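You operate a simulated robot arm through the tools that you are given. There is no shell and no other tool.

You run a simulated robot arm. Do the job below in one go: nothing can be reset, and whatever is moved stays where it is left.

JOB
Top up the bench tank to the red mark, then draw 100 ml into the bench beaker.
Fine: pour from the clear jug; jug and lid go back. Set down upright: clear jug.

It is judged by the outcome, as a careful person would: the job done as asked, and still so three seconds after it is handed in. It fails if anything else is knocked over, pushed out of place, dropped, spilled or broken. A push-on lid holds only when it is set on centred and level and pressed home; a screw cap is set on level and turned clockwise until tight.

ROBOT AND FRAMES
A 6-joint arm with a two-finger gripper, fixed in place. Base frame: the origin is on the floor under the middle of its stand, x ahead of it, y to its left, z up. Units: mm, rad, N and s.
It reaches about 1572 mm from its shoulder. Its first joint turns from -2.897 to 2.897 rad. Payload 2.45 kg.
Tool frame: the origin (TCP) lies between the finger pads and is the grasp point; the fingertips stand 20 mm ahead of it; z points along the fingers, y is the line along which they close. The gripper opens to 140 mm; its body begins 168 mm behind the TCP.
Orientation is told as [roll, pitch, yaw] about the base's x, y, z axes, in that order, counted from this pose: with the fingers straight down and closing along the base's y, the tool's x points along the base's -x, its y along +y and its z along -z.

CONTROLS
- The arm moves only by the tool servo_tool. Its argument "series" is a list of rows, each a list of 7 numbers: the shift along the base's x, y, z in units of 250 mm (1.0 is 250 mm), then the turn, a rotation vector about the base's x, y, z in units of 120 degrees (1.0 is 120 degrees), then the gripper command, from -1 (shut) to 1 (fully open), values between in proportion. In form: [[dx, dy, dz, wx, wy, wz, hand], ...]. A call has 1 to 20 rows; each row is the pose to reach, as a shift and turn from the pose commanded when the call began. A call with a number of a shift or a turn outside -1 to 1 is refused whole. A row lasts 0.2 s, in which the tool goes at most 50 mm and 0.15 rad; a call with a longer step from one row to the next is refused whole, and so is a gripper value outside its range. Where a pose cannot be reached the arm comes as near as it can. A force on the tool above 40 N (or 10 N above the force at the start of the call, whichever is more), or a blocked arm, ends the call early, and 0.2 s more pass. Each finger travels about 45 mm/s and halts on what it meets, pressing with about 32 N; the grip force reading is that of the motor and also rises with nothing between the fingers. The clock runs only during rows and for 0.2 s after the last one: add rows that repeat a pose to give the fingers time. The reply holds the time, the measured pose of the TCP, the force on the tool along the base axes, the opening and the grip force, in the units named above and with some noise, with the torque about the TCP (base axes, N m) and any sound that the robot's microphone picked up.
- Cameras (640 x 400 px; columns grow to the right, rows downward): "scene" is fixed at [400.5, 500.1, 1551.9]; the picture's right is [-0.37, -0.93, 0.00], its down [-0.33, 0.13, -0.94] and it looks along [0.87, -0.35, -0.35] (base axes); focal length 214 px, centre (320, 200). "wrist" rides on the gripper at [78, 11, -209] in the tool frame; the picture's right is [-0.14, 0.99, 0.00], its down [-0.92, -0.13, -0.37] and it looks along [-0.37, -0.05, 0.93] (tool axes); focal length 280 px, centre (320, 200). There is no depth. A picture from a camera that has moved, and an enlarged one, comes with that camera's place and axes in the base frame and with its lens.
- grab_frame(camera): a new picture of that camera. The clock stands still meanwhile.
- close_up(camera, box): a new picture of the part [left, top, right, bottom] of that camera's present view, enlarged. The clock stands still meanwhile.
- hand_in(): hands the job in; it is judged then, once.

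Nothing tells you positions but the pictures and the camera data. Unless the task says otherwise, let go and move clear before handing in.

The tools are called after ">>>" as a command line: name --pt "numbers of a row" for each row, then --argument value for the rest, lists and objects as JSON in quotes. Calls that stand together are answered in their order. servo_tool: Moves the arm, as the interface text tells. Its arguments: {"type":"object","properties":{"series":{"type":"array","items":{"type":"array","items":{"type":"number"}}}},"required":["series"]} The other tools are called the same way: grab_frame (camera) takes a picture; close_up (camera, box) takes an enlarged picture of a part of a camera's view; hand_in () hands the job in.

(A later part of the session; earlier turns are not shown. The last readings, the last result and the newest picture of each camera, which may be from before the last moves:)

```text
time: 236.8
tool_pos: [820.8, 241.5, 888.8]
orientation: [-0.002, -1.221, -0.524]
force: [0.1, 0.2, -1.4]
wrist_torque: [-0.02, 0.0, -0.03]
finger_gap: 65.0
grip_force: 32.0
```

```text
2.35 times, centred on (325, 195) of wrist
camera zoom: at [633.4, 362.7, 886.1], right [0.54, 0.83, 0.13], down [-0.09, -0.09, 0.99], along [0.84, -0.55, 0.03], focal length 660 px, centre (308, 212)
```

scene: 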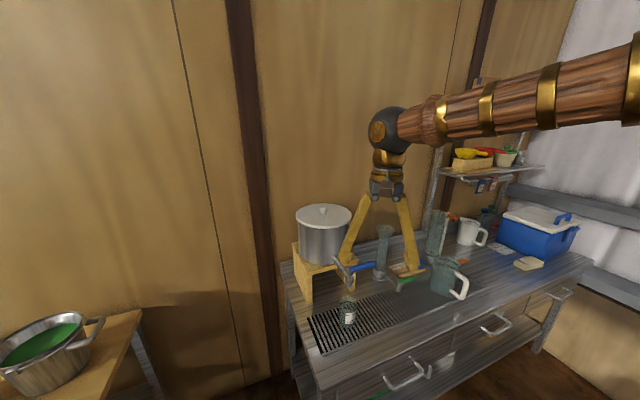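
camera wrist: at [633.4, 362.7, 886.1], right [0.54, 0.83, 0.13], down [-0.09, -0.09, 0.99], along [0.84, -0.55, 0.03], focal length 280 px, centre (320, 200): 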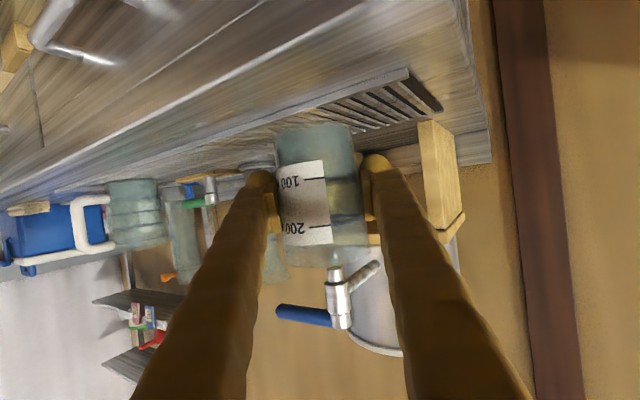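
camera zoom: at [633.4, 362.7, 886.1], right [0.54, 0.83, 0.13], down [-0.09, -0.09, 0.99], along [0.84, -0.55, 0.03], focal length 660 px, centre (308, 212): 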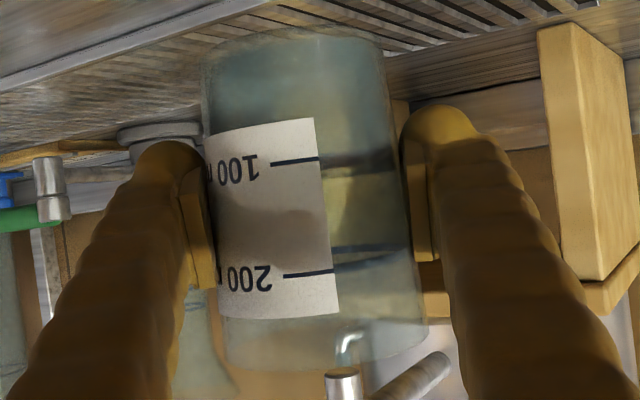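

The beaker is held steadily and upright. I raise it and carry it to the right toward the jug, turning to -45° yaw on the way.

>>> servo_tool --pt "0 -0.03 0.06 0 0 0 -1" --pt "0 -0.08 0.15 0 0 0 -1" --pt "0 -0.15 0.25 0 0 0 -1" --pt "0 -0.24 0.35 0 0 0 -1" --pt "0 -0.34 0.44 0 0 0 -1" --pt "0 -0.46 0.5 0 0 0 -1" --pt "0 -0.58 0.52 0 0 0 -1" --pt "0 -0.7 0.52 0 0 0 -1" --pt "0 -0.82 0.52 0 0 0 -1" --pt "0 -0.92 0.52 0 0 0 -1" --pt "0 -1.0 0.52 0 0 0 -1"

>>> servo_tool --pt "0 -0.1 0.0 0 0 -0.015 -1" --pt "0.0 -0.22 0.0 0 0 -0.03 -1" --pt "0.01 -0.34 0.0 0 0 -0.045 -1" --pt "0.02 -0.46 0.0 0 0 -0.06 -1" --pt "0.04 -0.58 0.0 0 0 -0.075 -1" --pt "0.06 -0.7 0.0 0 0 -0.09 -1" --pt "0.08 -0.82 0.0 0 0 -0.105 -1" --pt "0.09 -0.92 0.0 0 0 -0.12 -1" --pt "0.1 -1.0 0.0 0 0 -0.125 -1"

>>> grab_frame --camera "wrist"

>>> grab_frame --camera "scene"

```text
time: 239.2
tool_pos: [821.7, -11.0, 1017.7]
orientation: [-0.001, -1.223, -0.525]
force: [0.0, 0.2, -0.3]
wrist_torque: [0.02, 0.03, 0.01]
finger_gap: 64.8
grip_force: 31.5
```

```text
time: 241.2
tool_pos: [844.7, -260.8, 1018.7]
orientation: [0.0, -1.221, -0.787]
force: [0.2, 0.1, -2.7]
wrist_torque: [0.02, -0.03, 0.04]
finger_gap: 64.6
grip_force: 32.2
```

```text
taken
camera wrist: at [696.3, -94.3, 1016.5], right [0.74, 0.67, 0.13], down [-0.11, -0.07, 0.99], along [0.67, -0.74, 0.03], focal length 280 px, centre (320, 200)
```

wrist: 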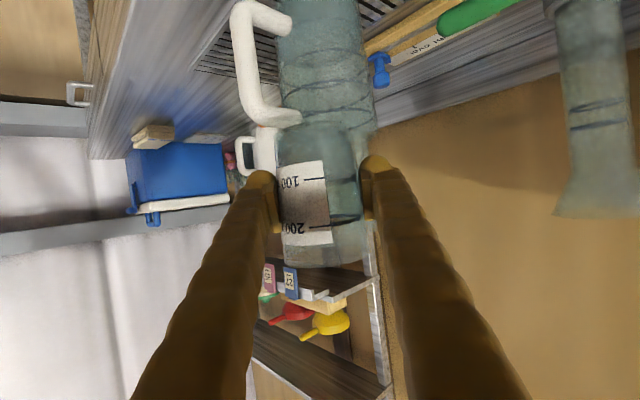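

```text
taken
```

scene: 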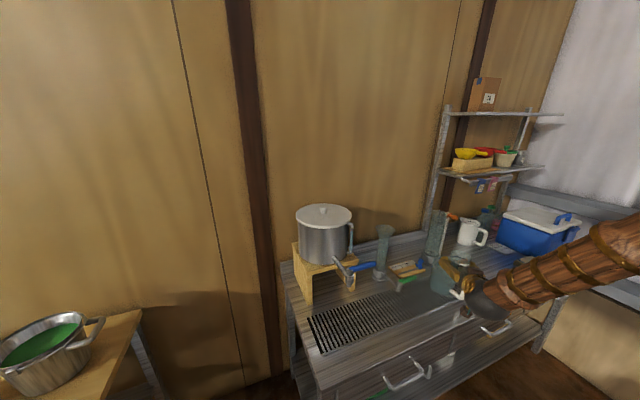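

I'm next to the jug with the beaker upright. I need the jug's exact rim position relative to the beaker before pouring, so I zoom in.

>>> close_up --camera "wrist" --box '[220, 0, 420, 150]'

>>> close_up --camera "scene" --box '[410, 230, 510, 310]'

```text
2.67 times, centred on (320, 75) of wrist
camera zoom: at [696.3, -94.3, 1016.5], right [0.74, 0.67, 0.13], down [-0.11, -0.07, 0.99], along [0.67, -0.74, 0.03], focal length 748 px, centre (320, 533)
```

zoom: 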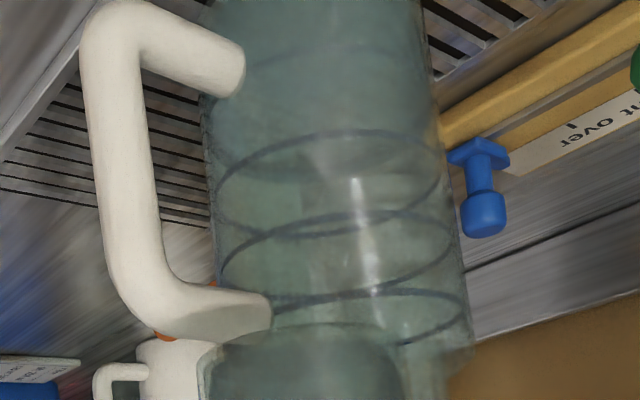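

```text
5.00 times, centred on (460, 270) of scene
camera zoom: at [400.5, 500.1, 1551.9], right [-0.37, -0.93, 0.0], down [-0.33, 0.13, -0.94], along [0.87, -0.35, -0.35], focal length 1072 px, centre (-380, -150)
```

zoom: 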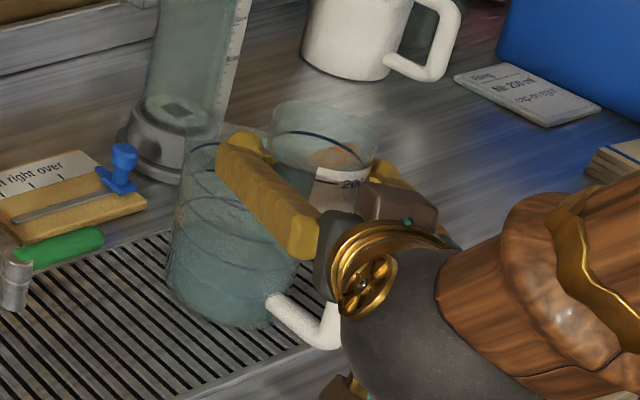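

Jug centre is near (928, -316), rim at z≈960. I move the beaker so that, when tilted, its lip will be over the jug's opening, and tilt to about 50° (still below pouring).

>>> servo_tool --pt "0.02 0 0.03 0 0 0 -1" --pt "0.06 -0.004 0.055 0 0 0 -1" --pt "0.1 -0.008 0.055 0 0 0 -1" --pt "0.121 -0.009 0.055 0.0295 0.0294 0 -1" --pt "0.121 -0.009 0.045 0.059 0.0588 0 -1" --pt "0.121 -0.009 0.025 0.0885 0.0882 0 -1" --pt "0.121 -0.009 0.0 0.118 0.1177 0 -1" --pt "0.121 -0.009 -0.025 0.1475 0.1471 0 -1" --pt "0.121 -0.009 -0.043 0.177 0.1765 0 -1" --pt "0.121 -0.009 -0.043 0.206 0.2059 0 -1" --pt "0.121 -0.009 -0.043 0.236 0.2353 0 -1" --pt "0.121 -0.009 -0.043 0.265 0.2647 0 -1" --pt "0.121 -0.009 -0.043 0.295 0.2941 0 -1" --pt "0.121 -0.009 -0.043 0.295 0.2941 0 -1"

>>> grab_frame --camera "wrist"

>>> close_up --camera "scene" --box '[400, 220, 520, 310]'

```text
time: 244.2
tool_pos: [875.7, -262.3, 1007.8]
orientation: [-0.001, -0.35, -0.787]
force: [-0.4, 0.4, -1.2]
wrist_torque: [0.01, -0.01, -0.02]
finger_gap: 64.4
grip_force: 32.4
```

```text
taken
camera wrist: at [781.7, -151.2, 1177.1], right [0.79, 0.61, 0.05], down [0.43, -0.61, 0.66], along [0.43, -0.5, -0.75], focal length 280 px, centre (320, 200)
```

wrist: 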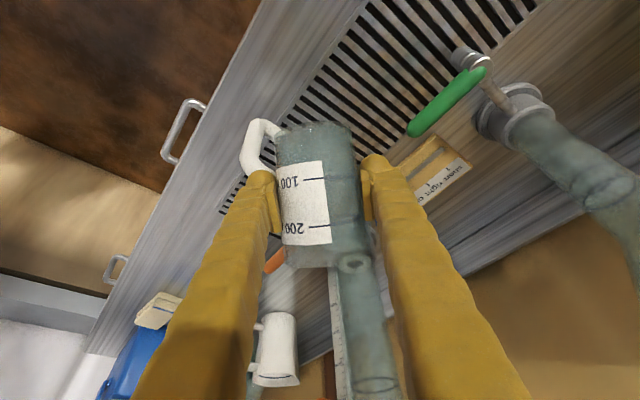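

```text
4.44 times, centred on (460, 265) of scene
camera zoom: at [400.5, 500.1, 1551.9], right [-0.37, -0.93, 0.0], down [-0.33, 0.13, -0.94], along [0.87, -0.35, -0.35], focal length 953 px, centre (-302, -89)
```

zoom: 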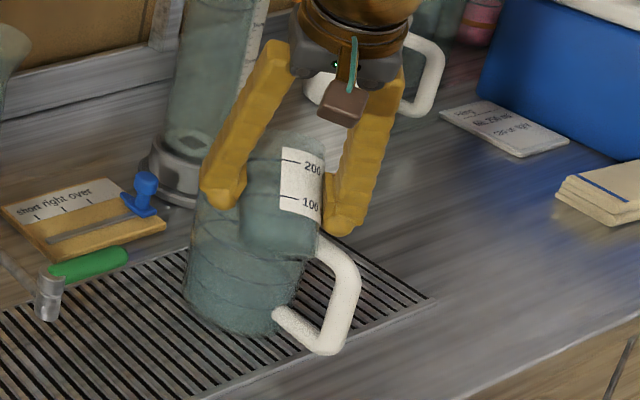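

The beaker lip is over the jug's opening. I tilt further to 58°, just short of the expected pouring angle.

>>> servo_tool --pt "0 0 0 0.0236 0.0235 0 -1" --pt "0 0 0 0.0472 0.047 0 -1" --pt "0 0 0 0.0472 0.047 0 -1" --pt "0 0 0 0.0472 0.047 0 -1"

>>> close_up --camera "scene" --box '[420, 230, 490, 300]'

>>> close_up --camera "wrist" --box '[260, 110, 380, 290]'

```text
time: 245.2
tool_pos: [875.6, -262.8, 1008.0]
orientation: [-0.003, -0.211, -0.787]
force: [-0.3, -0.1, -1.7]
wrist_torque: [0.0, 0.0, 0.01]
finger_gap: 64.5
grip_force: 32.3
```

```text
5.71 times, centred on (455, 265) of scene
camera zoom: at [400.5, 500.1, 1551.9], right [-0.37, -0.93, 0.0], down [-0.33, 0.13, -0.94], along [0.87, -0.35, -0.35], focal length 1226 px, centre (-451, -171)
```

zoom: 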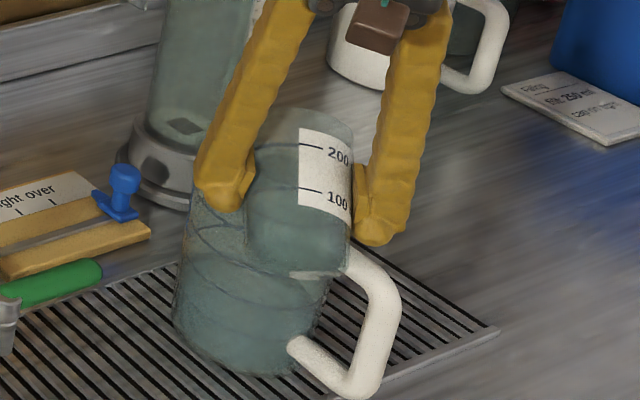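

```text
2.22 times, centred on (320, 200) of wrist
camera zoom: at [799.3, -169.0, 1195.3], right [0.8, 0.6, 0.03], down [0.49, -0.67, 0.55], along [0.35, -0.43, -0.83], focal length 623 px, centre (320, 200)
```

zoom: 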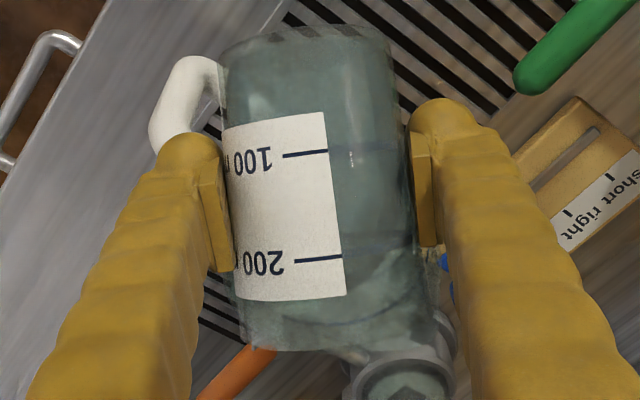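

Water is close to the lip. I continue in 1° steps, watching for the stream.

>>> servo_tool --pt "0 0 0 0.0059 0.0059 0 -1" --pt "0 0 0 0.0118 0.0118 0 -1" --pt "0 0 0 0.0118 0.0118 0 -1" --pt "0 0 0 0.0118 0.0118 0 -1"

>>> close_up --camera "scene" --box '[420, 230, 490, 300]'

>>> close_up --camera "wrist" --box '[260, 110, 380, 290]'

```text
time: 246.2
tool_pos: [875.7, -261.8, 1007.7]
orientation: [-0.003, -0.177, -0.787]
force: [-0.5, -0.3, -1.6]
wrist_torque: [0.0, -0.01, 0.01]
finger_gap: 64.4
grip_force: 31.9
```

```text
5.71 times, centred on (455, 265) of scene
camera zoom: at [400.5, 500.1, 1551.9], right [-0.37, -0.93, 0.0], down [-0.33, 0.13, -0.94], along [0.87, -0.35, -0.35], focal length 1226 px, centre (-451, -171)
```

zoom: 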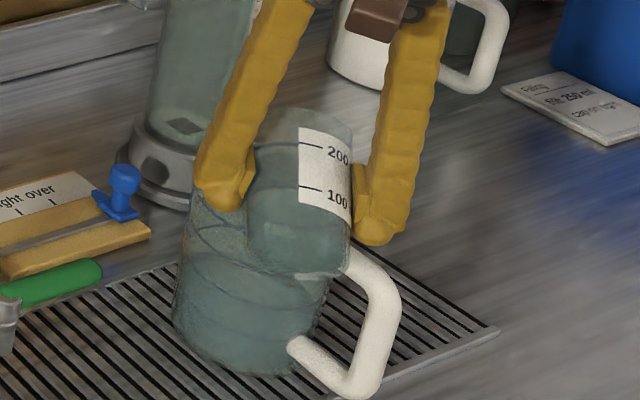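

```text
2.22 times, centred on (320, 200) of wrist
camera zoom: at [804.1, -173.7, 1199.3], right [0.8, 0.6, 0.02], down [0.5, -0.69, 0.52], along [0.33, -0.41, -0.85], focal length 623 px, centre (320, 200)
```

zoom: 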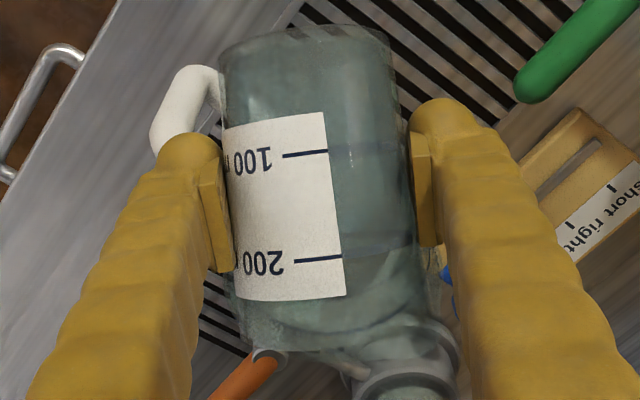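

No stream yet. One more degree.

>>> servo_tool --pt "0 0 0 0.0059 0.0059 0 -1" --pt "0 0 0 0.0059 0.0059 0 -1" --pt "0 0 0 0.0059 0.0059 0 -1"

>>> close_up --camera "scene" --box '[430, 240, 470, 290]'

>>> close_up --camera "wrist" --box '[290, 180, 370, 280]'

```text
time: 247.0
tool_pos: [875.4, -263.4, 1007.6]
orientation: [-0.001, -0.159, -0.789]
force: [0.6, -0.1, -1.1]
wrist_torque: [0.01, 0.0, 0.01]
finger_gap: 64.5
grip_force: 32.2
```

```text
8.00 times, centred on (450, 265) of scene
camera zoom: at [400.5, 500.1, 1551.9], right [-0.37, -0.93, 0.0], down [-0.33, 0.13, -0.94], along [0.87, -0.35, -0.35], focal length 1716 px, centre (-720, -320)
```

zoom: 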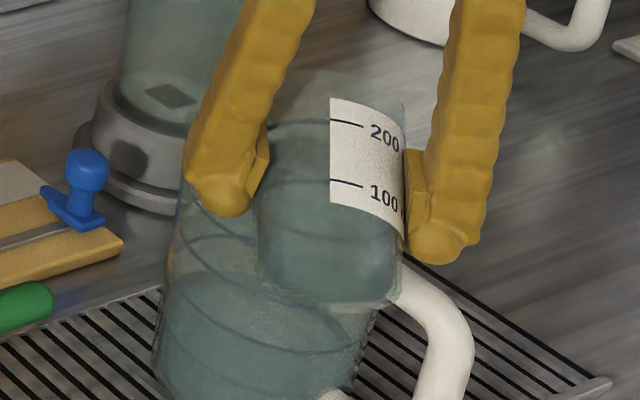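

```text
4.00 times, centred on (330, 230) of wrist
camera zoom: at [806.5, -175.9, 1201.2], right [0.8, 0.6, 0.02], down [0.51, -0.69, 0.51], along [0.32, -0.4, -0.86], focal length 1122 px, centre (280, 80)
```

zoom: 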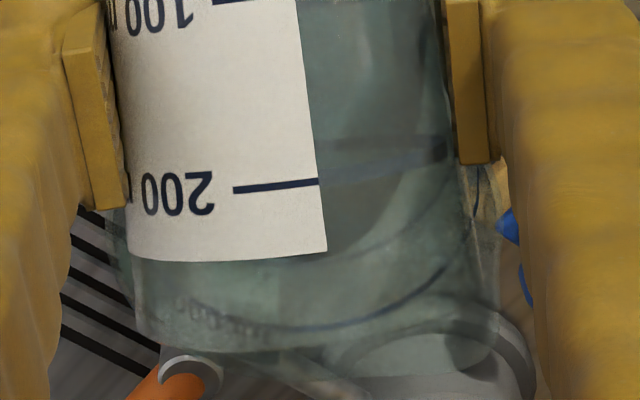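

Water is still ~10–15 mm from the lip. Continuing in small steps.

>>> servo_tool --pt "0 0 0 0.0059 0.0059 0 -1" --pt "0 0 0 0.0118 0.0118 0 -1" --pt "0 0 0 0.0118 0.0118 0 -1" --pt "0 0 0 0.0118 0.0118 0 -1"

>>> close_up --camera "wrist" --box '[290, 180, 370, 280]'

>>> close_up --camera "scene" --box '[430, 240, 470, 290]'

```text
time: 248.0
tool_pos: [874.5, -262.4, 1007.6]
orientation: [-0.002, -0.124, -0.787]
force: [-0.8, -0.5, -1.6]
wrist_torque: [0.0, -0.03, -0.04]
finger_gap: 64.3
grip_force: 32.3
```

```text
4.00 times, centred on (330, 230) of wrist
camera zoom: at [811.1, -180.7, 1205.1], right [0.8, 0.6, 0.02], down [0.52, -0.7, 0.48], along [0.3, -0.37, -0.88], focal length 1122 px, centre (280, 80)
```

zoom: 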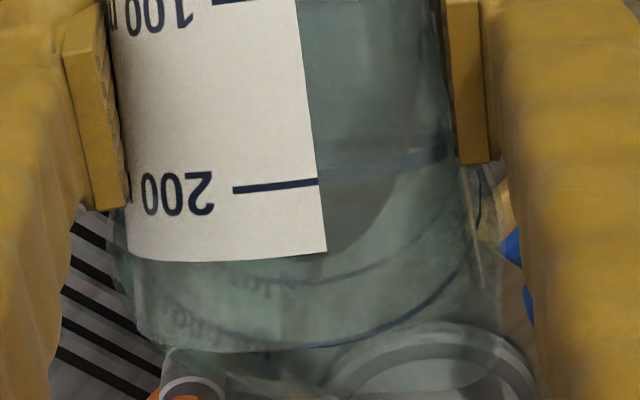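

```text
8.00 times, centred on (450, 265) of scene
camera zoom: at [400.5, 500.1, 1551.9], right [-0.37, -0.93, 0.0], down [-0.33, 0.13, -0.94], along [0.87, -0.35, -0.35], focal length 1716 px, centre (-720, -320)
```

zoom: 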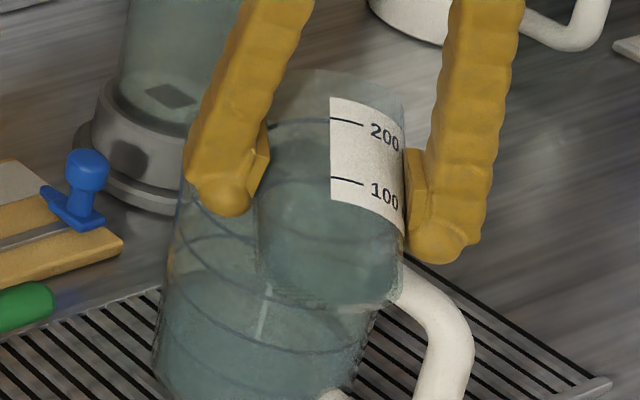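

A faint stream is now visible inside the jug. I hold half a second, then tilt back upright to check the level.

>>> servo_tool --pt "0 0 0 0 0 0 -1" --pt "0 0 0 0 0 0 -1" --pt "0 0 0 0 0 0 -1"

>>> close_up --camera "scene" --box '[430, 240, 470, 290]'

```text
time: 248.8
tool_pos: [874.9, -262.5, 1007.8]
orientation: [-0.002, -0.122, -0.787]
force: [-0.1, 0.6, -2.2]
wrist_torque: [0.01, 0.0, -0.02]
finger_gap: 64.5
grip_force: 31.6
```

```text
8.00 times, centred on (450, 265) of scene
camera zoom: at [400.5, 500.1, 1551.9], right [-0.37, -0.93, 0.0], down [-0.33, 0.13, -0.94], along [0.87, -0.35, -0.35], focal length 1716 px, centre (-720, -320)
```

zoom: 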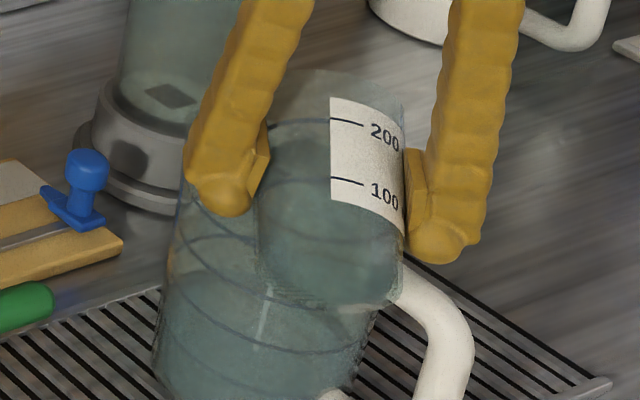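

Thin stream continues into the jug. I add 1.5° and hold ~1 s, then check upright.

>>> servo_tool --pt "0 0 0 0.0044 0.0044 0 -1" --pt "0 0 0 0.0089 0.0088 0 -1" --pt "0 0 0 0.0089 0.0088 0 -1" --pt "0 0 0 0.0089 0.0088 0 -1" --pt "0 0 0 0.0089 0.0088 0 -1" --pt "0 0 0 0.0089 0.0088 0 -1" --pt "0 0 0 0.0089 0.0088 0 -1"

>>> close_up --camera "scene" --box '[430, 240, 470, 290]'

>>> close_up --camera "wrist" --box '[290, 180, 370, 280]'

```text
time: 250.4
tool_pos: [875.3, -262.6, 1007.2]
orientation: [0.0, -0.097, -0.788]
force: [-0.5, 0.0, -0.7]
wrist_torque: [-0.02, 0.02, 0.0]
finger_gap: 64.2
grip_force: 31.7
```

```text
8.00 times, centred on (450, 265) of scene
camera zoom: at [400.5, 500.1, 1551.9], right [-0.37, -0.93, 0.0], down [-0.33, 0.13, -0.94], along [0.87, -0.35, -0.35], focal length 1716 px, centre (-720, -320)
```

zoom: 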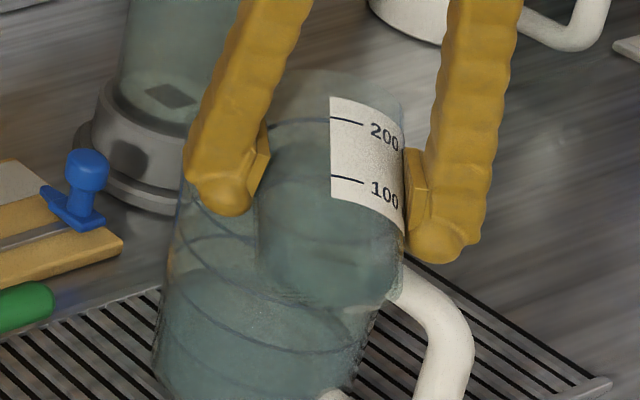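

```text
4.00 times, centred on (330, 230) of wrist
camera zoom: at [814.8, -184.4, 1207.7], right [0.8, 0.6, 0.01], down [0.53, -0.71, 0.46], along [0.28, -0.36, -0.89], focal length 1122 px, centre (280, 80)
```

zoom: 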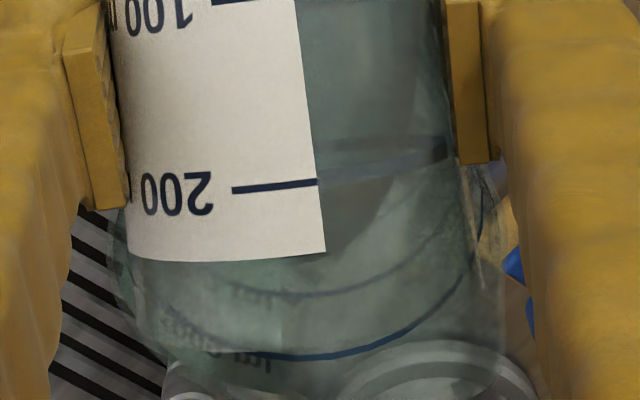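

The stream has stopped at this angle. I bring the beaker upright to read it.

>>> servo_tool --pt "0 0 0.0 -0.035 -0.0349 0 -1" --pt "0 0 0.02 -0.075 -0.0748 0 -1" --pt "0 0 0.05 -0.12 -0.1197 0 -1" --pt "0 0 0.08 -0.165 -0.1646 0 -1" --pt "0 0 0.1 -0.21 -0.2095 0 -1" --pt "0 0 0.1 -0.255 -0.2544 0 -1" --pt "0 0 0.1 -0.3 -0.2993 0 -1" --pt "0 0 0.1 -0.345 -0.3442 0 -1" --pt "0 0 0.1 -0.3805 -0.3795 0 -1" --pt "0 0 0.1 -0.3805 -0.3795 0 -1" --pt "0 0 0.1 -0.3805 -0.3795 0 -1"

>>> grab_frame --camera "wrist"

>>> close_up --camera "wrist" --box '[300, 150, 380, 230]'

>>> close_up --camera "wrist" --box '[310, 160, 360, 192]'

```text
time: 252.8
tool_pos: [874.3, -262.7, 1032.7]
orientation: [0.0, -1.224, -0.788]
force: [0.0, 0.2, -2.1]
wrist_torque: [0.02, 0.01, -0.03]
finger_gap: 63.8
grip_force: 31.8
```

```text
taken
camera wrist: at [726.6, -96.0, 1030.3], right [0.73, 0.67, 0.13], down [-0.11, -0.07, 0.99], along [0.67, -0.74, 0.03], focal length 280 px, centre (320, 200)
```

wrist: 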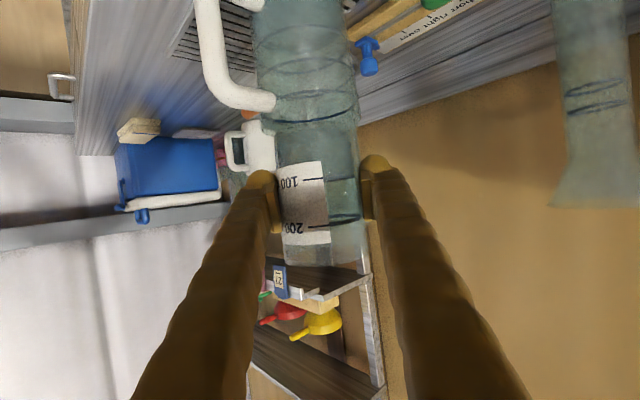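

```text
5.00 times, centred on (340, 190) of wrist
camera zoom: at [726.6, -96.0, 1030.3], right [0.73, 0.67, 0.13], down [-0.11, -0.07, 0.99], along [0.67, -0.74, 0.03], focal length 1402 px, centre (220, 250)
```

zoom: 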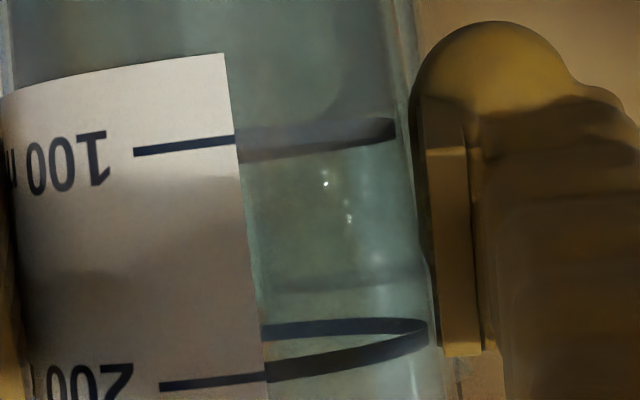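

```text
12.50 times, centred on (335, 176) of wrist
camera zoom: at [726.6, -96.0, 1030.3], right [0.73, 0.67, 0.13], down [-0.11, -0.07, 0.99], along [0.67, -0.74, 0.03], focal length 3505 px, centre (132, 500)
```

zoom: 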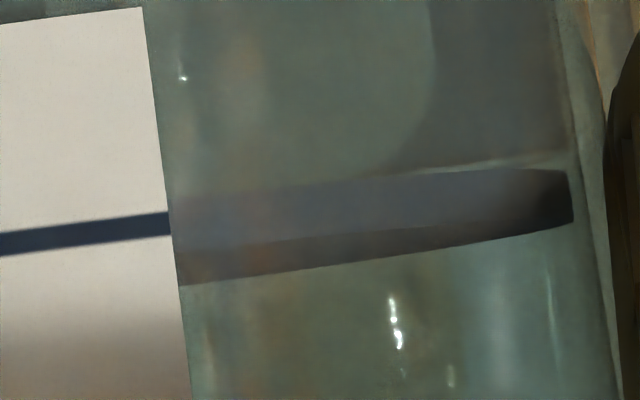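

The level now looks to be right at the 100 ring, but the background is confusing. I carry the beaker back toward the tap, where the view against the wall is clearer, and re-read it there.

>>> servo_tool --pt "-0.03 0.0 0.0 0 0 0 -1" --pt "-0.08 0.02 0.0 0 0 0.0 -1" --pt "-0.12 0.08 -0.02 0 0 0.01 -1" --pt "-0.13 0.18 -0.04 0 0 0.025 -1" --pt "-0.14 0.3 -0.06 0 0 0.04 -1" --pt "-0.16 0.42 -0.06 0 0 0.055 -1" --pt "-0.18 0.54 -0.06 0 0 0.07 -1" --pt "-0.2 0.66 -0.06 0 0 0.085 -1" --pt "-0.21 0.78 -0.06 0 0 0.1 -1" --pt "-0.21 0.9 -0.06 0 0 0.115 -1" --pt "-0.21 1.0 -0.06 0 0 0.125 -1"

>>> servo_tool --pt "0 0.1 0.0 0 0 0 -1" --pt "0 0.22 0.0 0 0 0 -1" --pt "0 0.34 0.0 0 0 0 -1" --pt "0 0.46 -0.02 0 0 0 -1" --pt "0 0.58 -0.08 0 0 0 -1" --pt "0 0.7 -0.17 0 0 0 -1" --pt "0 0.82 -0.27 0 0 0 -1" --pt "0 0.92 -0.37 0 0 0 -1" --pt "0 1.0 -0.45 0 0 0 -1" --pt "0 1.0 -0.5 0 0 0 -1" --pt "0 1.0 -0.5 0 0 0 -1"

>>> grab_frame --camera "wrist"

>>> close_up --camera "wrist" --box '[300, 150, 380, 230]'

```text
time: 255.2
tool_pos: [823.3, -13.9, 1016.5]
orientation: [0.0, -1.223, -0.524]
force: [-0.1, 0.1, -2.0]
wrist_torque: [0.02, 0.02, 0.04]
finger_gap: 63.9
grip_force: 31.9
```

```text
time: 257.6
tool_pos: [822.9, 238.4, 893.9]
orientation: [-0.002, -1.22, -0.525]
force: [0.0, 0.2, -0.5]
wrist_torque: [0.0, 0.0, -0.02]
finger_gap: 64.0
grip_force: 31.9
```

```text
taken
camera wrist: at [636.4, 360.3, 890.6], right [0.54, 0.83, 0.13], down [-0.09, -0.09, 0.99], along [0.84, -0.54, 0.03], focal length 280 px, centre (320, 200)
```

wrist: 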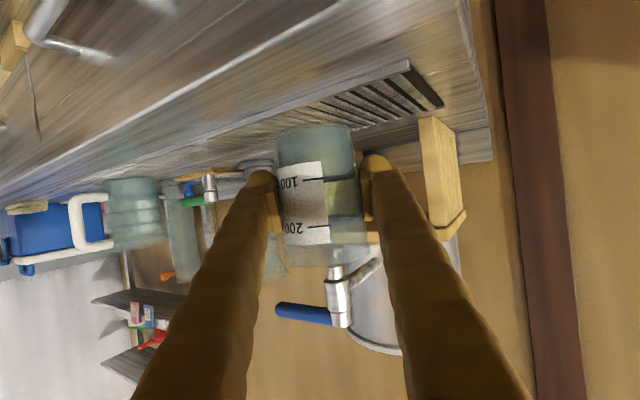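

```text
5.00 times, centred on (340, 190) of wrist
camera zoom: at [636.4, 360.3, 890.6], right [0.54, 0.83, 0.13], down [-0.09, -0.09, 0.99], along [0.84, -0.54, 0.03], focal length 1402 px, centre (220, 250)
```

zoom: 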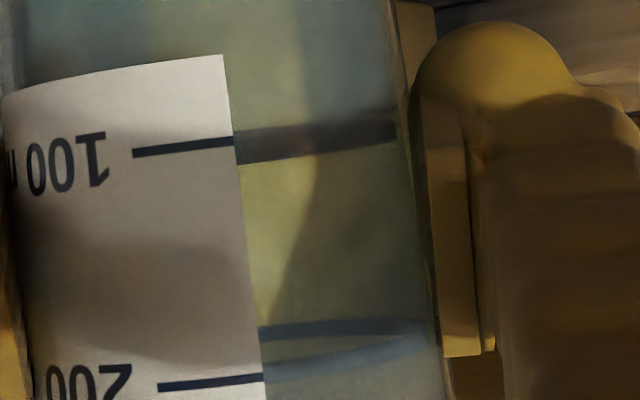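

Against the wall the water ends at the ring band. A tighter zoom to make sure.

>>> close_up --camera "wrist" --box '[310, 160, 360, 192]'

>>> close_up --camera "wrist" --box '[325, 150, 365, 190]'

```text
12.50 times, centred on (335, 176) of wrist
camera zoom: at [636.4, 360.3, 890.6], right [0.54, 0.83, 0.13], down [-0.09, -0.09, 0.99], along [0.84, -0.54, 0.03], focal length 3505 px, centre (132, 500)
```

zoom: 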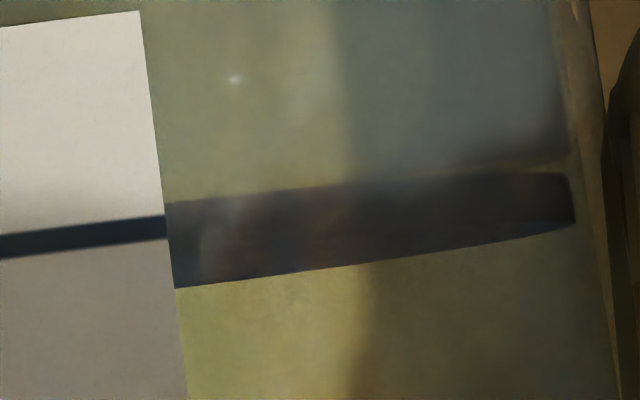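

```text
10.00 times, centred on (345, 170) of wrist
camera zoom: at [636.4, 360.3, 890.6], right [0.54, 0.83, 0.13], down [-0.09, -0.09, 0.99], along [0.84, -0.54, 0.03], focal length 2804 px, centre (70, 500)
```

zoom: 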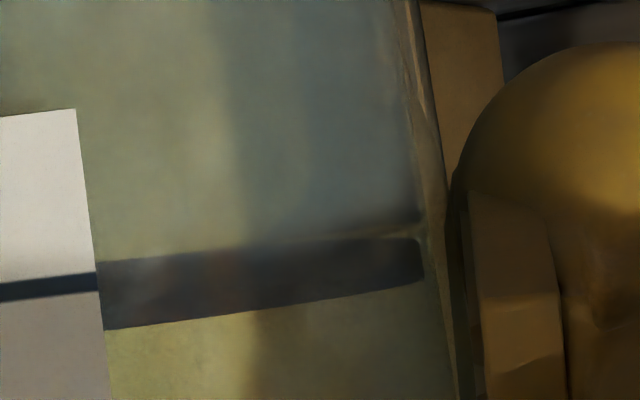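

The water line now lies within the 100 ring's band, so the beaker holds 100 ml within a few ml. I set it back down under the tap along the same path.

>>> servo_tool --pt "0.04 -0.024 -0.01 0 0 0 -1" --pt "0.12 -0.073 -0.015 0 0 0 -1" --pt "0.22 -0.133 -0.015 0 0 0 -1" --pt "0.32 -0.193 -0.015 0 0 0 -1" --pt "0.41 -0.248 -0.015 0 0 0 -1" --pt "0.4656 -0.2816 -0.015 0 0 0 -1" --pt "0.4656 -0.2816 -0.05 0 0 0 -1" --pt "0.4656 -0.2816 -0.09 0 0 0 -1" --pt "0.4656 -0.2816 -0.12 0 0 0 -1" --pt "0.4656 -0.2816 -0.132 0 0 0 -1" --pt "0.4656 -0.2816 -0.132 0 0 0 -1"

>>> servo_tool --pt "0 0 -0.004 0 0 0 -1" --pt "0 0 -0.008 0 0 0 -1" --pt "0 0 -0.008 0 0 0 -1"

```text
time: 260.0
tool_pos: [938.9, 168.6, 859.5]
orientation: [-0.001, -1.222, -0.523]
force: [-0.2, 0.3, -1.7]
wrist_torque: [0.01, 0.0, 0.0]
finger_gap: 63.9
grip_force: 32.0
```

```text
time: 260.8
tool_pos: [940.0, 168.4, 859.5]
orientation: [0.001, -1.225, -0.523]
force: [-1.9, 2.2, 9.9]
wrist_torque: [-0.17, 0.27, -0.13]
finger_gap: 63.8
grip_force: 31.6
```

Contact with the tray. I relieve the pressure, open the fingers and take another reading.

>>> servo_tool --pt "0 0 0.004 0 0 0 -1" --pt "0 0 0.004 0 0 0 -0.05" --pt "0 0 0.004 0 0 0 0.1" --pt "0 0 0.004 0 0 0 0.25" --pt "0 0 0.004 0 0 0 0.4" --pt "0 0 0.004 0 0 0 0.57" --pt "0 0 0.004 0 0 0 0.57"

>>> grab_frame --camera "wrist"

>>> close_up --camera "wrist" --box '[300, 150, 380, 230]'

```text
time: 262.4
tool_pos: [939.0, 167.2, 859.0]
orientation: [-0.003, -1.222, -0.526]
force: [0.8, 0.1, 0.1]
wrist_torque: [0.02, 0.01, 0.03]
finger_gap: 109.9
grip_force: 0.1
```

```text
taken
camera wrist: at [752.2, 289.4, 856.3], right [0.54, 0.83, 0.13], down [-0.09, -0.09, 0.99], along [0.84, -0.54, 0.03], focal length 280 px, centre (320, 200)
```

wrist: 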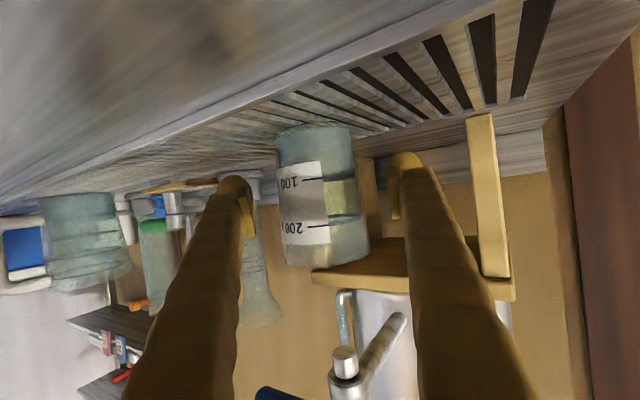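

```text
5.00 times, centred on (340, 190) of wrist
camera zoom: at [752.2, 289.4, 856.3], right [0.54, 0.83, 0.13], down [-0.09, -0.09, 0.99], along [0.84, -0.54, 0.03], focal length 1402 px, centre (220, 250)
```

zoom: 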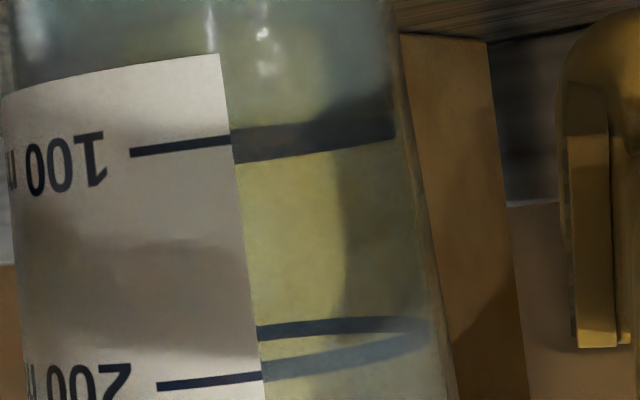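

The line coincides with the ring in this view. I retreat from the beaker and take one last edge-on reading.

>>> servo_tool --pt "-0.04 0.0232 0.0168 0 0 0 0.57" --pt "-0.11 0.0637 0.046 0 0 0 0.57" --pt "-0.2 0.1158 0.0838 0 0 0 0.57" --pt "-0.3 0.1738 0.1257 0 0 0 0.57" --pt "-0.4236 0.2454 0.1774 0 0 0 0.7" --pt "-0.46 0.3 0.12 0 0 0 1" --pt "-0.486 0.333 0.03 0 0 0 1" --pt "-0.486 0.333 -0.026 0 0 0 1" --pt "-0.486 0.333 -0.026 0 0 0 1"

>>> grab_frame --camera "wrist"

>>> close_up --camera "wrist" --box '[300, 172, 350, 204]'

>>> close_up --camera "wrist" --box '[280, 150, 360, 200]'

```text
time: 264.4
tool_pos: [817.5, 250.8, 852.5]
orientation: [-0.003, -1.222, -0.523]
force: [0.4, 0.2, 0.9]
wrist_torque: [-0.01, -0.04, -0.01]
finger_gap: 140.1
grip_force: 0.0
```

```text
taken
camera wrist: at [630.7, 372.9, 849.7], right [0.54, 0.83, 0.13], down [-0.09, -0.09, 0.99], along [0.84, -0.54, 0.03], focal length 280 px, centre (320, 200)
```

wrist: 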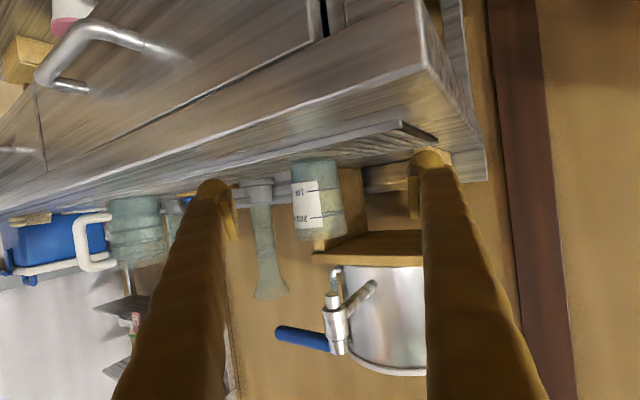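

```text
12.50 times, centred on (325, 188) of wrist
camera zoom: at [630.7, 372.9, 849.7], right [0.54, 0.83, 0.13], down [-0.09, -0.09, 0.99], along [0.84, -0.54, 0.03], focal length 3505 px, centre (258, 350)
```

zoom: 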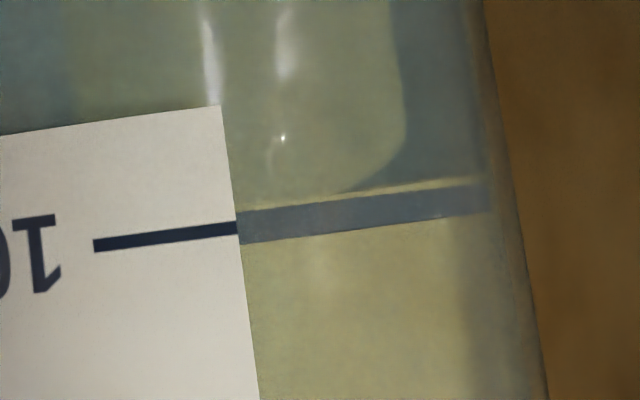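

```text
8.00 times, centred on (320, 175) of wrist
camera zoom: at [630.7, 372.9, 849.7], right [0.54, 0.83, 0.13], down [-0.09, -0.09, 0.99], along [0.84, -0.54, 0.03], focal length 2243 px, centre (320, 400)
```

zoom: 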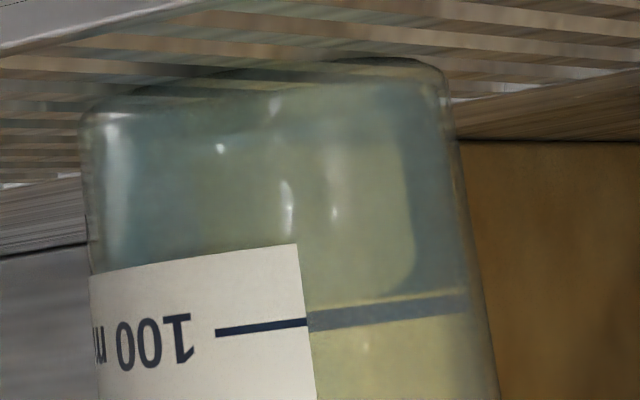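

Edge-on, the water is now about 2.3 mm below the ring, i.e. ~93 ml. A small top-up of ~6–7 ml from the tap will correct it; I go back to the lever.

>>> servo_tool --pt "-0.04 0.03 0.14 0 0 0 1" --pt "-0.1 0.08 0.32 0 0 0 1" --pt "-0.156 0.114 0.5 0 0 0 1" --pt "-0.16 0.09 0.64 0.0292 0.0505 0 1" --pt "-0.17 0.06 0.77 0.0583 0.101 0 1" --pt "-0.18 0.03 0.88 0.0875 0.1516 0 1" --pt "-0.18 0.0 0.95 0.1167 0.2021 0 1" --pt "-0.18 -0.04 1.0 0.1459 0.2526 0 1"

>>> servo_tool --pt "0 -0.05 0.12 0.0292 0.0505 0 1" --pt "0 -0.1 0.24 0.0583 0.101 0 0.8" --pt "0 -0.14 0.34 0.0875 0.1516 0 0.6" --pt "0.0 -0.17 0.4 0.1167 0.2021 0 0.4" --pt "0.008 -0.2 0.436 0.1459 0.2526 0 0.2" --pt "0.008 -0.2 0.436 0.1459 0.2526 0 0.2"

```text
time: 266.2
tool_pos: [772.2, 240.9, 1103.1]
orientation: [-0.002, -0.61, -0.524]
force: [0.4, 0.0, 0.2]
wrist_torque: [0.01, -0.02, -0.04]
finger_gap: 140.1
grip_force: 0.0
```

```text
time: 267.6
tool_pos: [773.3, 191.6, 1212.0]
orientation: [-0.001, 0.001, -0.523]
force: [-0.1, -0.7, -1.4]
wrist_torque: [-0.02, 0.03, -0.04]
finger_gap: 83.9
grip_force: 0.1
```

Back over the lever.

>>> servo_tool --pt "0.08 -0.05 0 0 0 -0.065 0.1" --pt "0.17 -0.1 0 0 0 -0.13 0.0" --pt "0.26 -0.15 0 0 0 -0.195 -0.1" --pt "0.35 -0.2 0 0 0 -0.26 -0.2" --pt "0.44 -0.25 0 0 0 -0.325 -0.2" --pt "0.53 -0.3 0 0 0 -0.39 -0.2" --pt "0.61 -0.35 0 0 0 -0.45 -0.2" --pt "0.6716 -0.4036 0 0 0 -0.5003 -0.2" --pt "0.6716 -0.4036 -0.1 0 0 -0.5003 -0.2" --pt "0.6716 -0.4036 -0.24 0 0 -0.5003 -0.2" --pt "0.6716 -0.4036 -0.38 0 0 -0.5003 -0.2" --pt "0.6716 -0.4036 -0.5 0 0 -0.5003 -0.2" --pt "0.6716 -0.4036 -0.58 0 0 -0.5003 -0.2" --pt "0.6716 -0.4036 -0.62 0 0 -0.5003 -0.2" --pt "0.6716 -0.4036 -0.62 0 0 -0.5003 -0.2"

>>> servo_tool --pt "0 0 0 0 0 0 -0.4" --pt "0 0 0 0 0 0 -0.6" --pt "0 0 0 0 0 0 -0.657" --pt "0 0 0 0 0 0 -0.657"

>>> grab_frame --camera "wrist"

>>> close_up --camera "scene" --box '[336, 298, 368, 318]'

```text
time: 270.8
tool_pos: [943.2, 87.3, 1055.7]
orientation: [-0.002, 0.0, -1.573]
force: [0.3, 0.5, 0.4]
wrist_torque: [0.01, -0.02, 0.0]
finger_gap: 56.4
grip_force: 0.1
```

```text
time: 271.8
tool_pos: [942.9, 88.6, 1056.7]
orientation: [-0.002, -0.001, -1.572]
force: [-1.7, 0.3, -0.9]
wrist_torque: [-0.01, 0.01, 0.0]
finger_gap: 24.6
grip_force: 0.2
```

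```text
taken
camera wrist: at [954.9, 167.9, 1264.7], right [0.99, -0.14, 0.0], down [-0.13, -0.92, 0.37], along [-0.05, -0.37, -0.93], focal length 280 px, centre (320, 200)
```

wrist: 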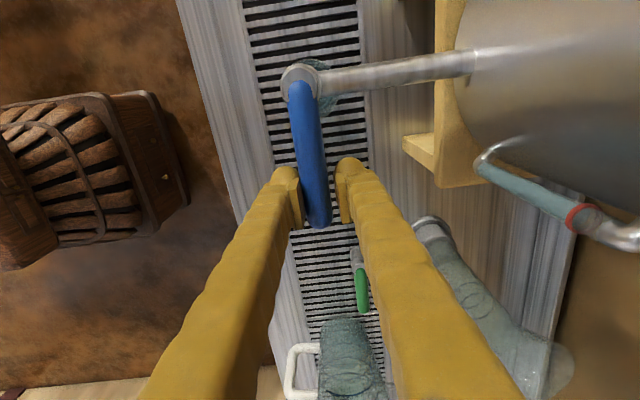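

```text
16.00 times, centred on (352, 308) of scene
camera zoom: at [400.5, 500.1, 1551.9], right [-0.37, -0.93, 0.0], down [-0.33, 0.13, -0.94], along [0.87, -0.35, -0.35], focal length 3432 px, centre (-192, -1528)
```

zoom: 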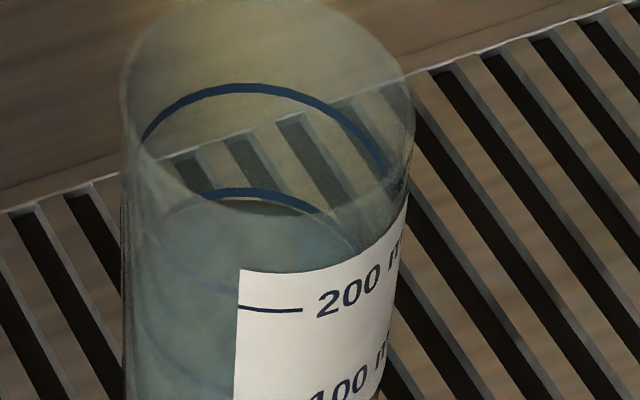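

At 20° the tap gives ~17 ml/s, so a quick open-and-close swing (no hold) should add about 6 ml. I do exactly that in one call.

>>> servo_tool --pt "-0.0576 0.01 0 0 0 -0.0583 -0.657" --pt "-0.0988 0.018 0 0 0 -0.1167 -0.657" --pt "-0.1332 0.028 0 0 0 -0.1667 -0.657" --pt "-0.0932 0.017 0 0 0 -0.11 -0.657" --pt "-0.0532 0.01 0 0 0 -0.055 -0.657" --pt "0.01 0 0 0 0 0 -0.657" --pt "0.01 0 0 0 0 0 -0.657"

>>> close_up --camera "scene" --box '[336, 298, 368, 318]'

>>> close_up --camera "scene" --box '[320, 240, 400, 340]'

```text
time: 273.4
tool_pos: [945.0, 89.7, 1055.6]
orientation: [-0.003, 0.0, -1.571]
force: [-7.2, 1.9, -1.0]
wrist_torque: [0.0, -0.01, -0.01]
finger_gap: 28.4
grip_force: 3.5
```

```text
16.00 times, centred on (352, 308) of scene
camera zoom: at [400.5, 500.1, 1551.9], right [-0.37, -0.93, 0.0], down [-0.33, 0.13, -0.94], along [0.87, -0.35, -0.35], focal length 3432 px, centre (-192, -1528)
```

zoom: 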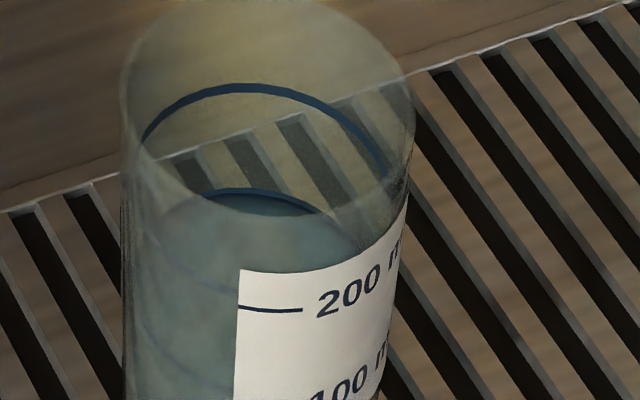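

```text
4.00 times, centred on (360, 290) of scene
camera zoom: at [400.5, 500.1, 1551.9], right [-0.37, -0.93, 0.0], down [-0.33, 0.13, -0.94], along [0.87, -0.35, -0.35], focal length 858 px, centre (160, -160)
```

zoom: 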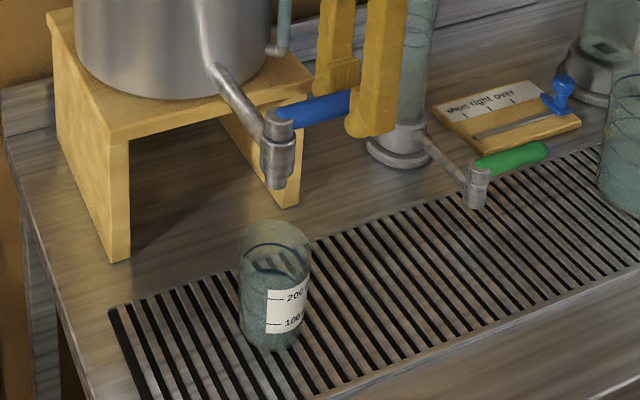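

The water's back edge now sits right on the 100 ring. Tap is closed. I release the lever, rise, and do a final edge-on check.

>>> servo_tool --pt "-0.013 0 0 0 0 0 -0.657" --pt "-0.013 0 0 0 0 0 -0.4" --pt "-0.013 0 0 0 0 0 -0.2" --pt "-0.013 0 0.1 0 0 0 -0.2" --pt "-0.013 0 0.26 0 0 0 0" --pt "-0.03 0.02 0.42 0 0 0.03 0.2" --pt "-0.1 0.06 0.56 0 0 0.09 0.4" --pt "-0.18 0.1 0.62 0 0 0.15 0.57" --pt "-0.28 0.15 0.62 0 0 0.21 0.8" --pt "-0.38 0.2 0.62 0 0 0.27 1" --pt "-0.48 0.25 0.62 0 0 0.33 1" --pt "-0.58 0.3 0.62 0 0 0.4 1" --pt "-0.64 0.35 0.62 0 0 0.46 1" --pt "-0.68 0.4 0.62 0 0 0.5 1"

>>> servo_tool --pt "0 0.03 -0.02 -0.0292 -0.0505 0 1" --pt "0 0.06 -0.08 -0.0583 -0.101 0 1" --pt "0 0.1 -0.16 -0.0875 -0.1516 0 1" --pt "0 0.14 -0.26 -0.1167 -0.2021 0 1" --pt "0 0.18 -0.36 -0.1459 -0.2526 0 1" --pt "0 0.22 -0.47 -0.175 -0.3031 0 1" --pt "0.01 0.26 -0.58 -0.2042 -0.3536 0 1" --pt "0.02 0.3 -0.7 -0.2334 -0.4042 0 1" --pt "0.024 0.33 -0.82 -0.2625 -0.4547 0 1" --pt "0.024 0.356 -0.928 -0.2917 -0.5052 0 1" --pt "0.024 0.356 -0.928 -0.2917 -0.5052 0 1"

>>> servo_tool --pt "0.03 -0.02 -0.1 0 0 0 1" --pt "0.08 -0.06 -0.22 0 0 0 1" --pt "0.12 -0.09 -0.34 0 0 0 1" --pt "0.14 -0.11 -0.44 0 0 0 1" --pt "0.146 -0.114 -0.51 0 0 0 1" --pt "0.146 -0.114 -0.51 0 0 0 1"

>>> grab_frame --camera "wrist"

>>> close_up --camera "wrist" --box '[300, 172, 350, 204]'

```text
time: 276.4
tool_pos: [774.5, 189.9, 1212.2]
orientation: [-0.001, -0.001, -0.525]
force: [0.5, -0.7, -0.8]
wrist_torque: [-0.04, 0.0, 0.01]
finger_gap: 139.8
grip_force: 0.1
```

```text
time: 278.8
tool_pos: [780.3, 278.0, 978.3]
orientation: [0.002, -1.224, -0.526]
force: [1.3, 0.1, 0.2]
wrist_torque: [0.0, 0.0, 0.02]
finger_gap: 140.0
grip_force: 0.0
```

```text
time: 280.2
tool_pos: [816.7, 249.7, 851.6]
orientation: [0.002, -1.22, -0.528]
force: [-1.2, 0.5, -0.1]
wrist_torque: [0.0, -0.01, -0.02]
finger_gap: 139.8
grip_force: 0.0
```

```text
taken
camera wrist: at [630.4, 372.2, 849.4], right [0.54, 0.83, 0.13], down [-0.09, -0.1, 0.99], along [0.84, -0.54, 0.03], focal length 280 px, centre (320, 200)
```

wrist: 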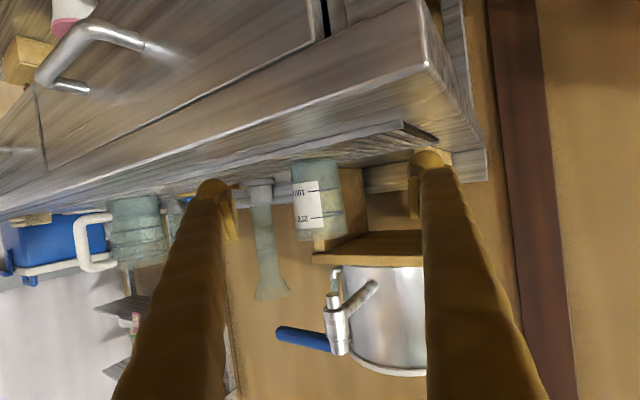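

```text
12.50 times, centred on (325, 188) of wrist
camera zoom: at [630.4, 372.2, 849.4], right [0.54, 0.83, 0.13], down [-0.09, -0.1, 0.99], along [0.84, -0.54, 0.03], focal length 3505 px, centre (258, 350)
```

zoom: 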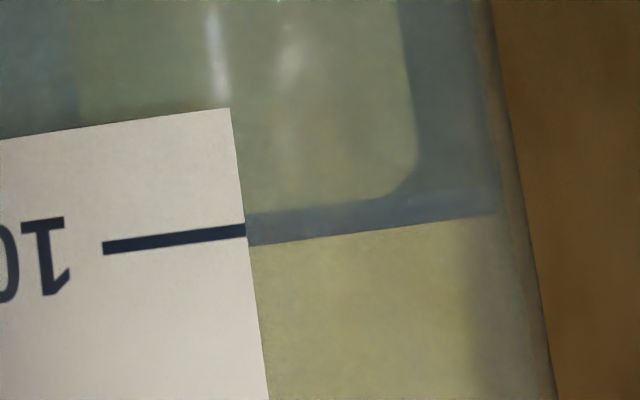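

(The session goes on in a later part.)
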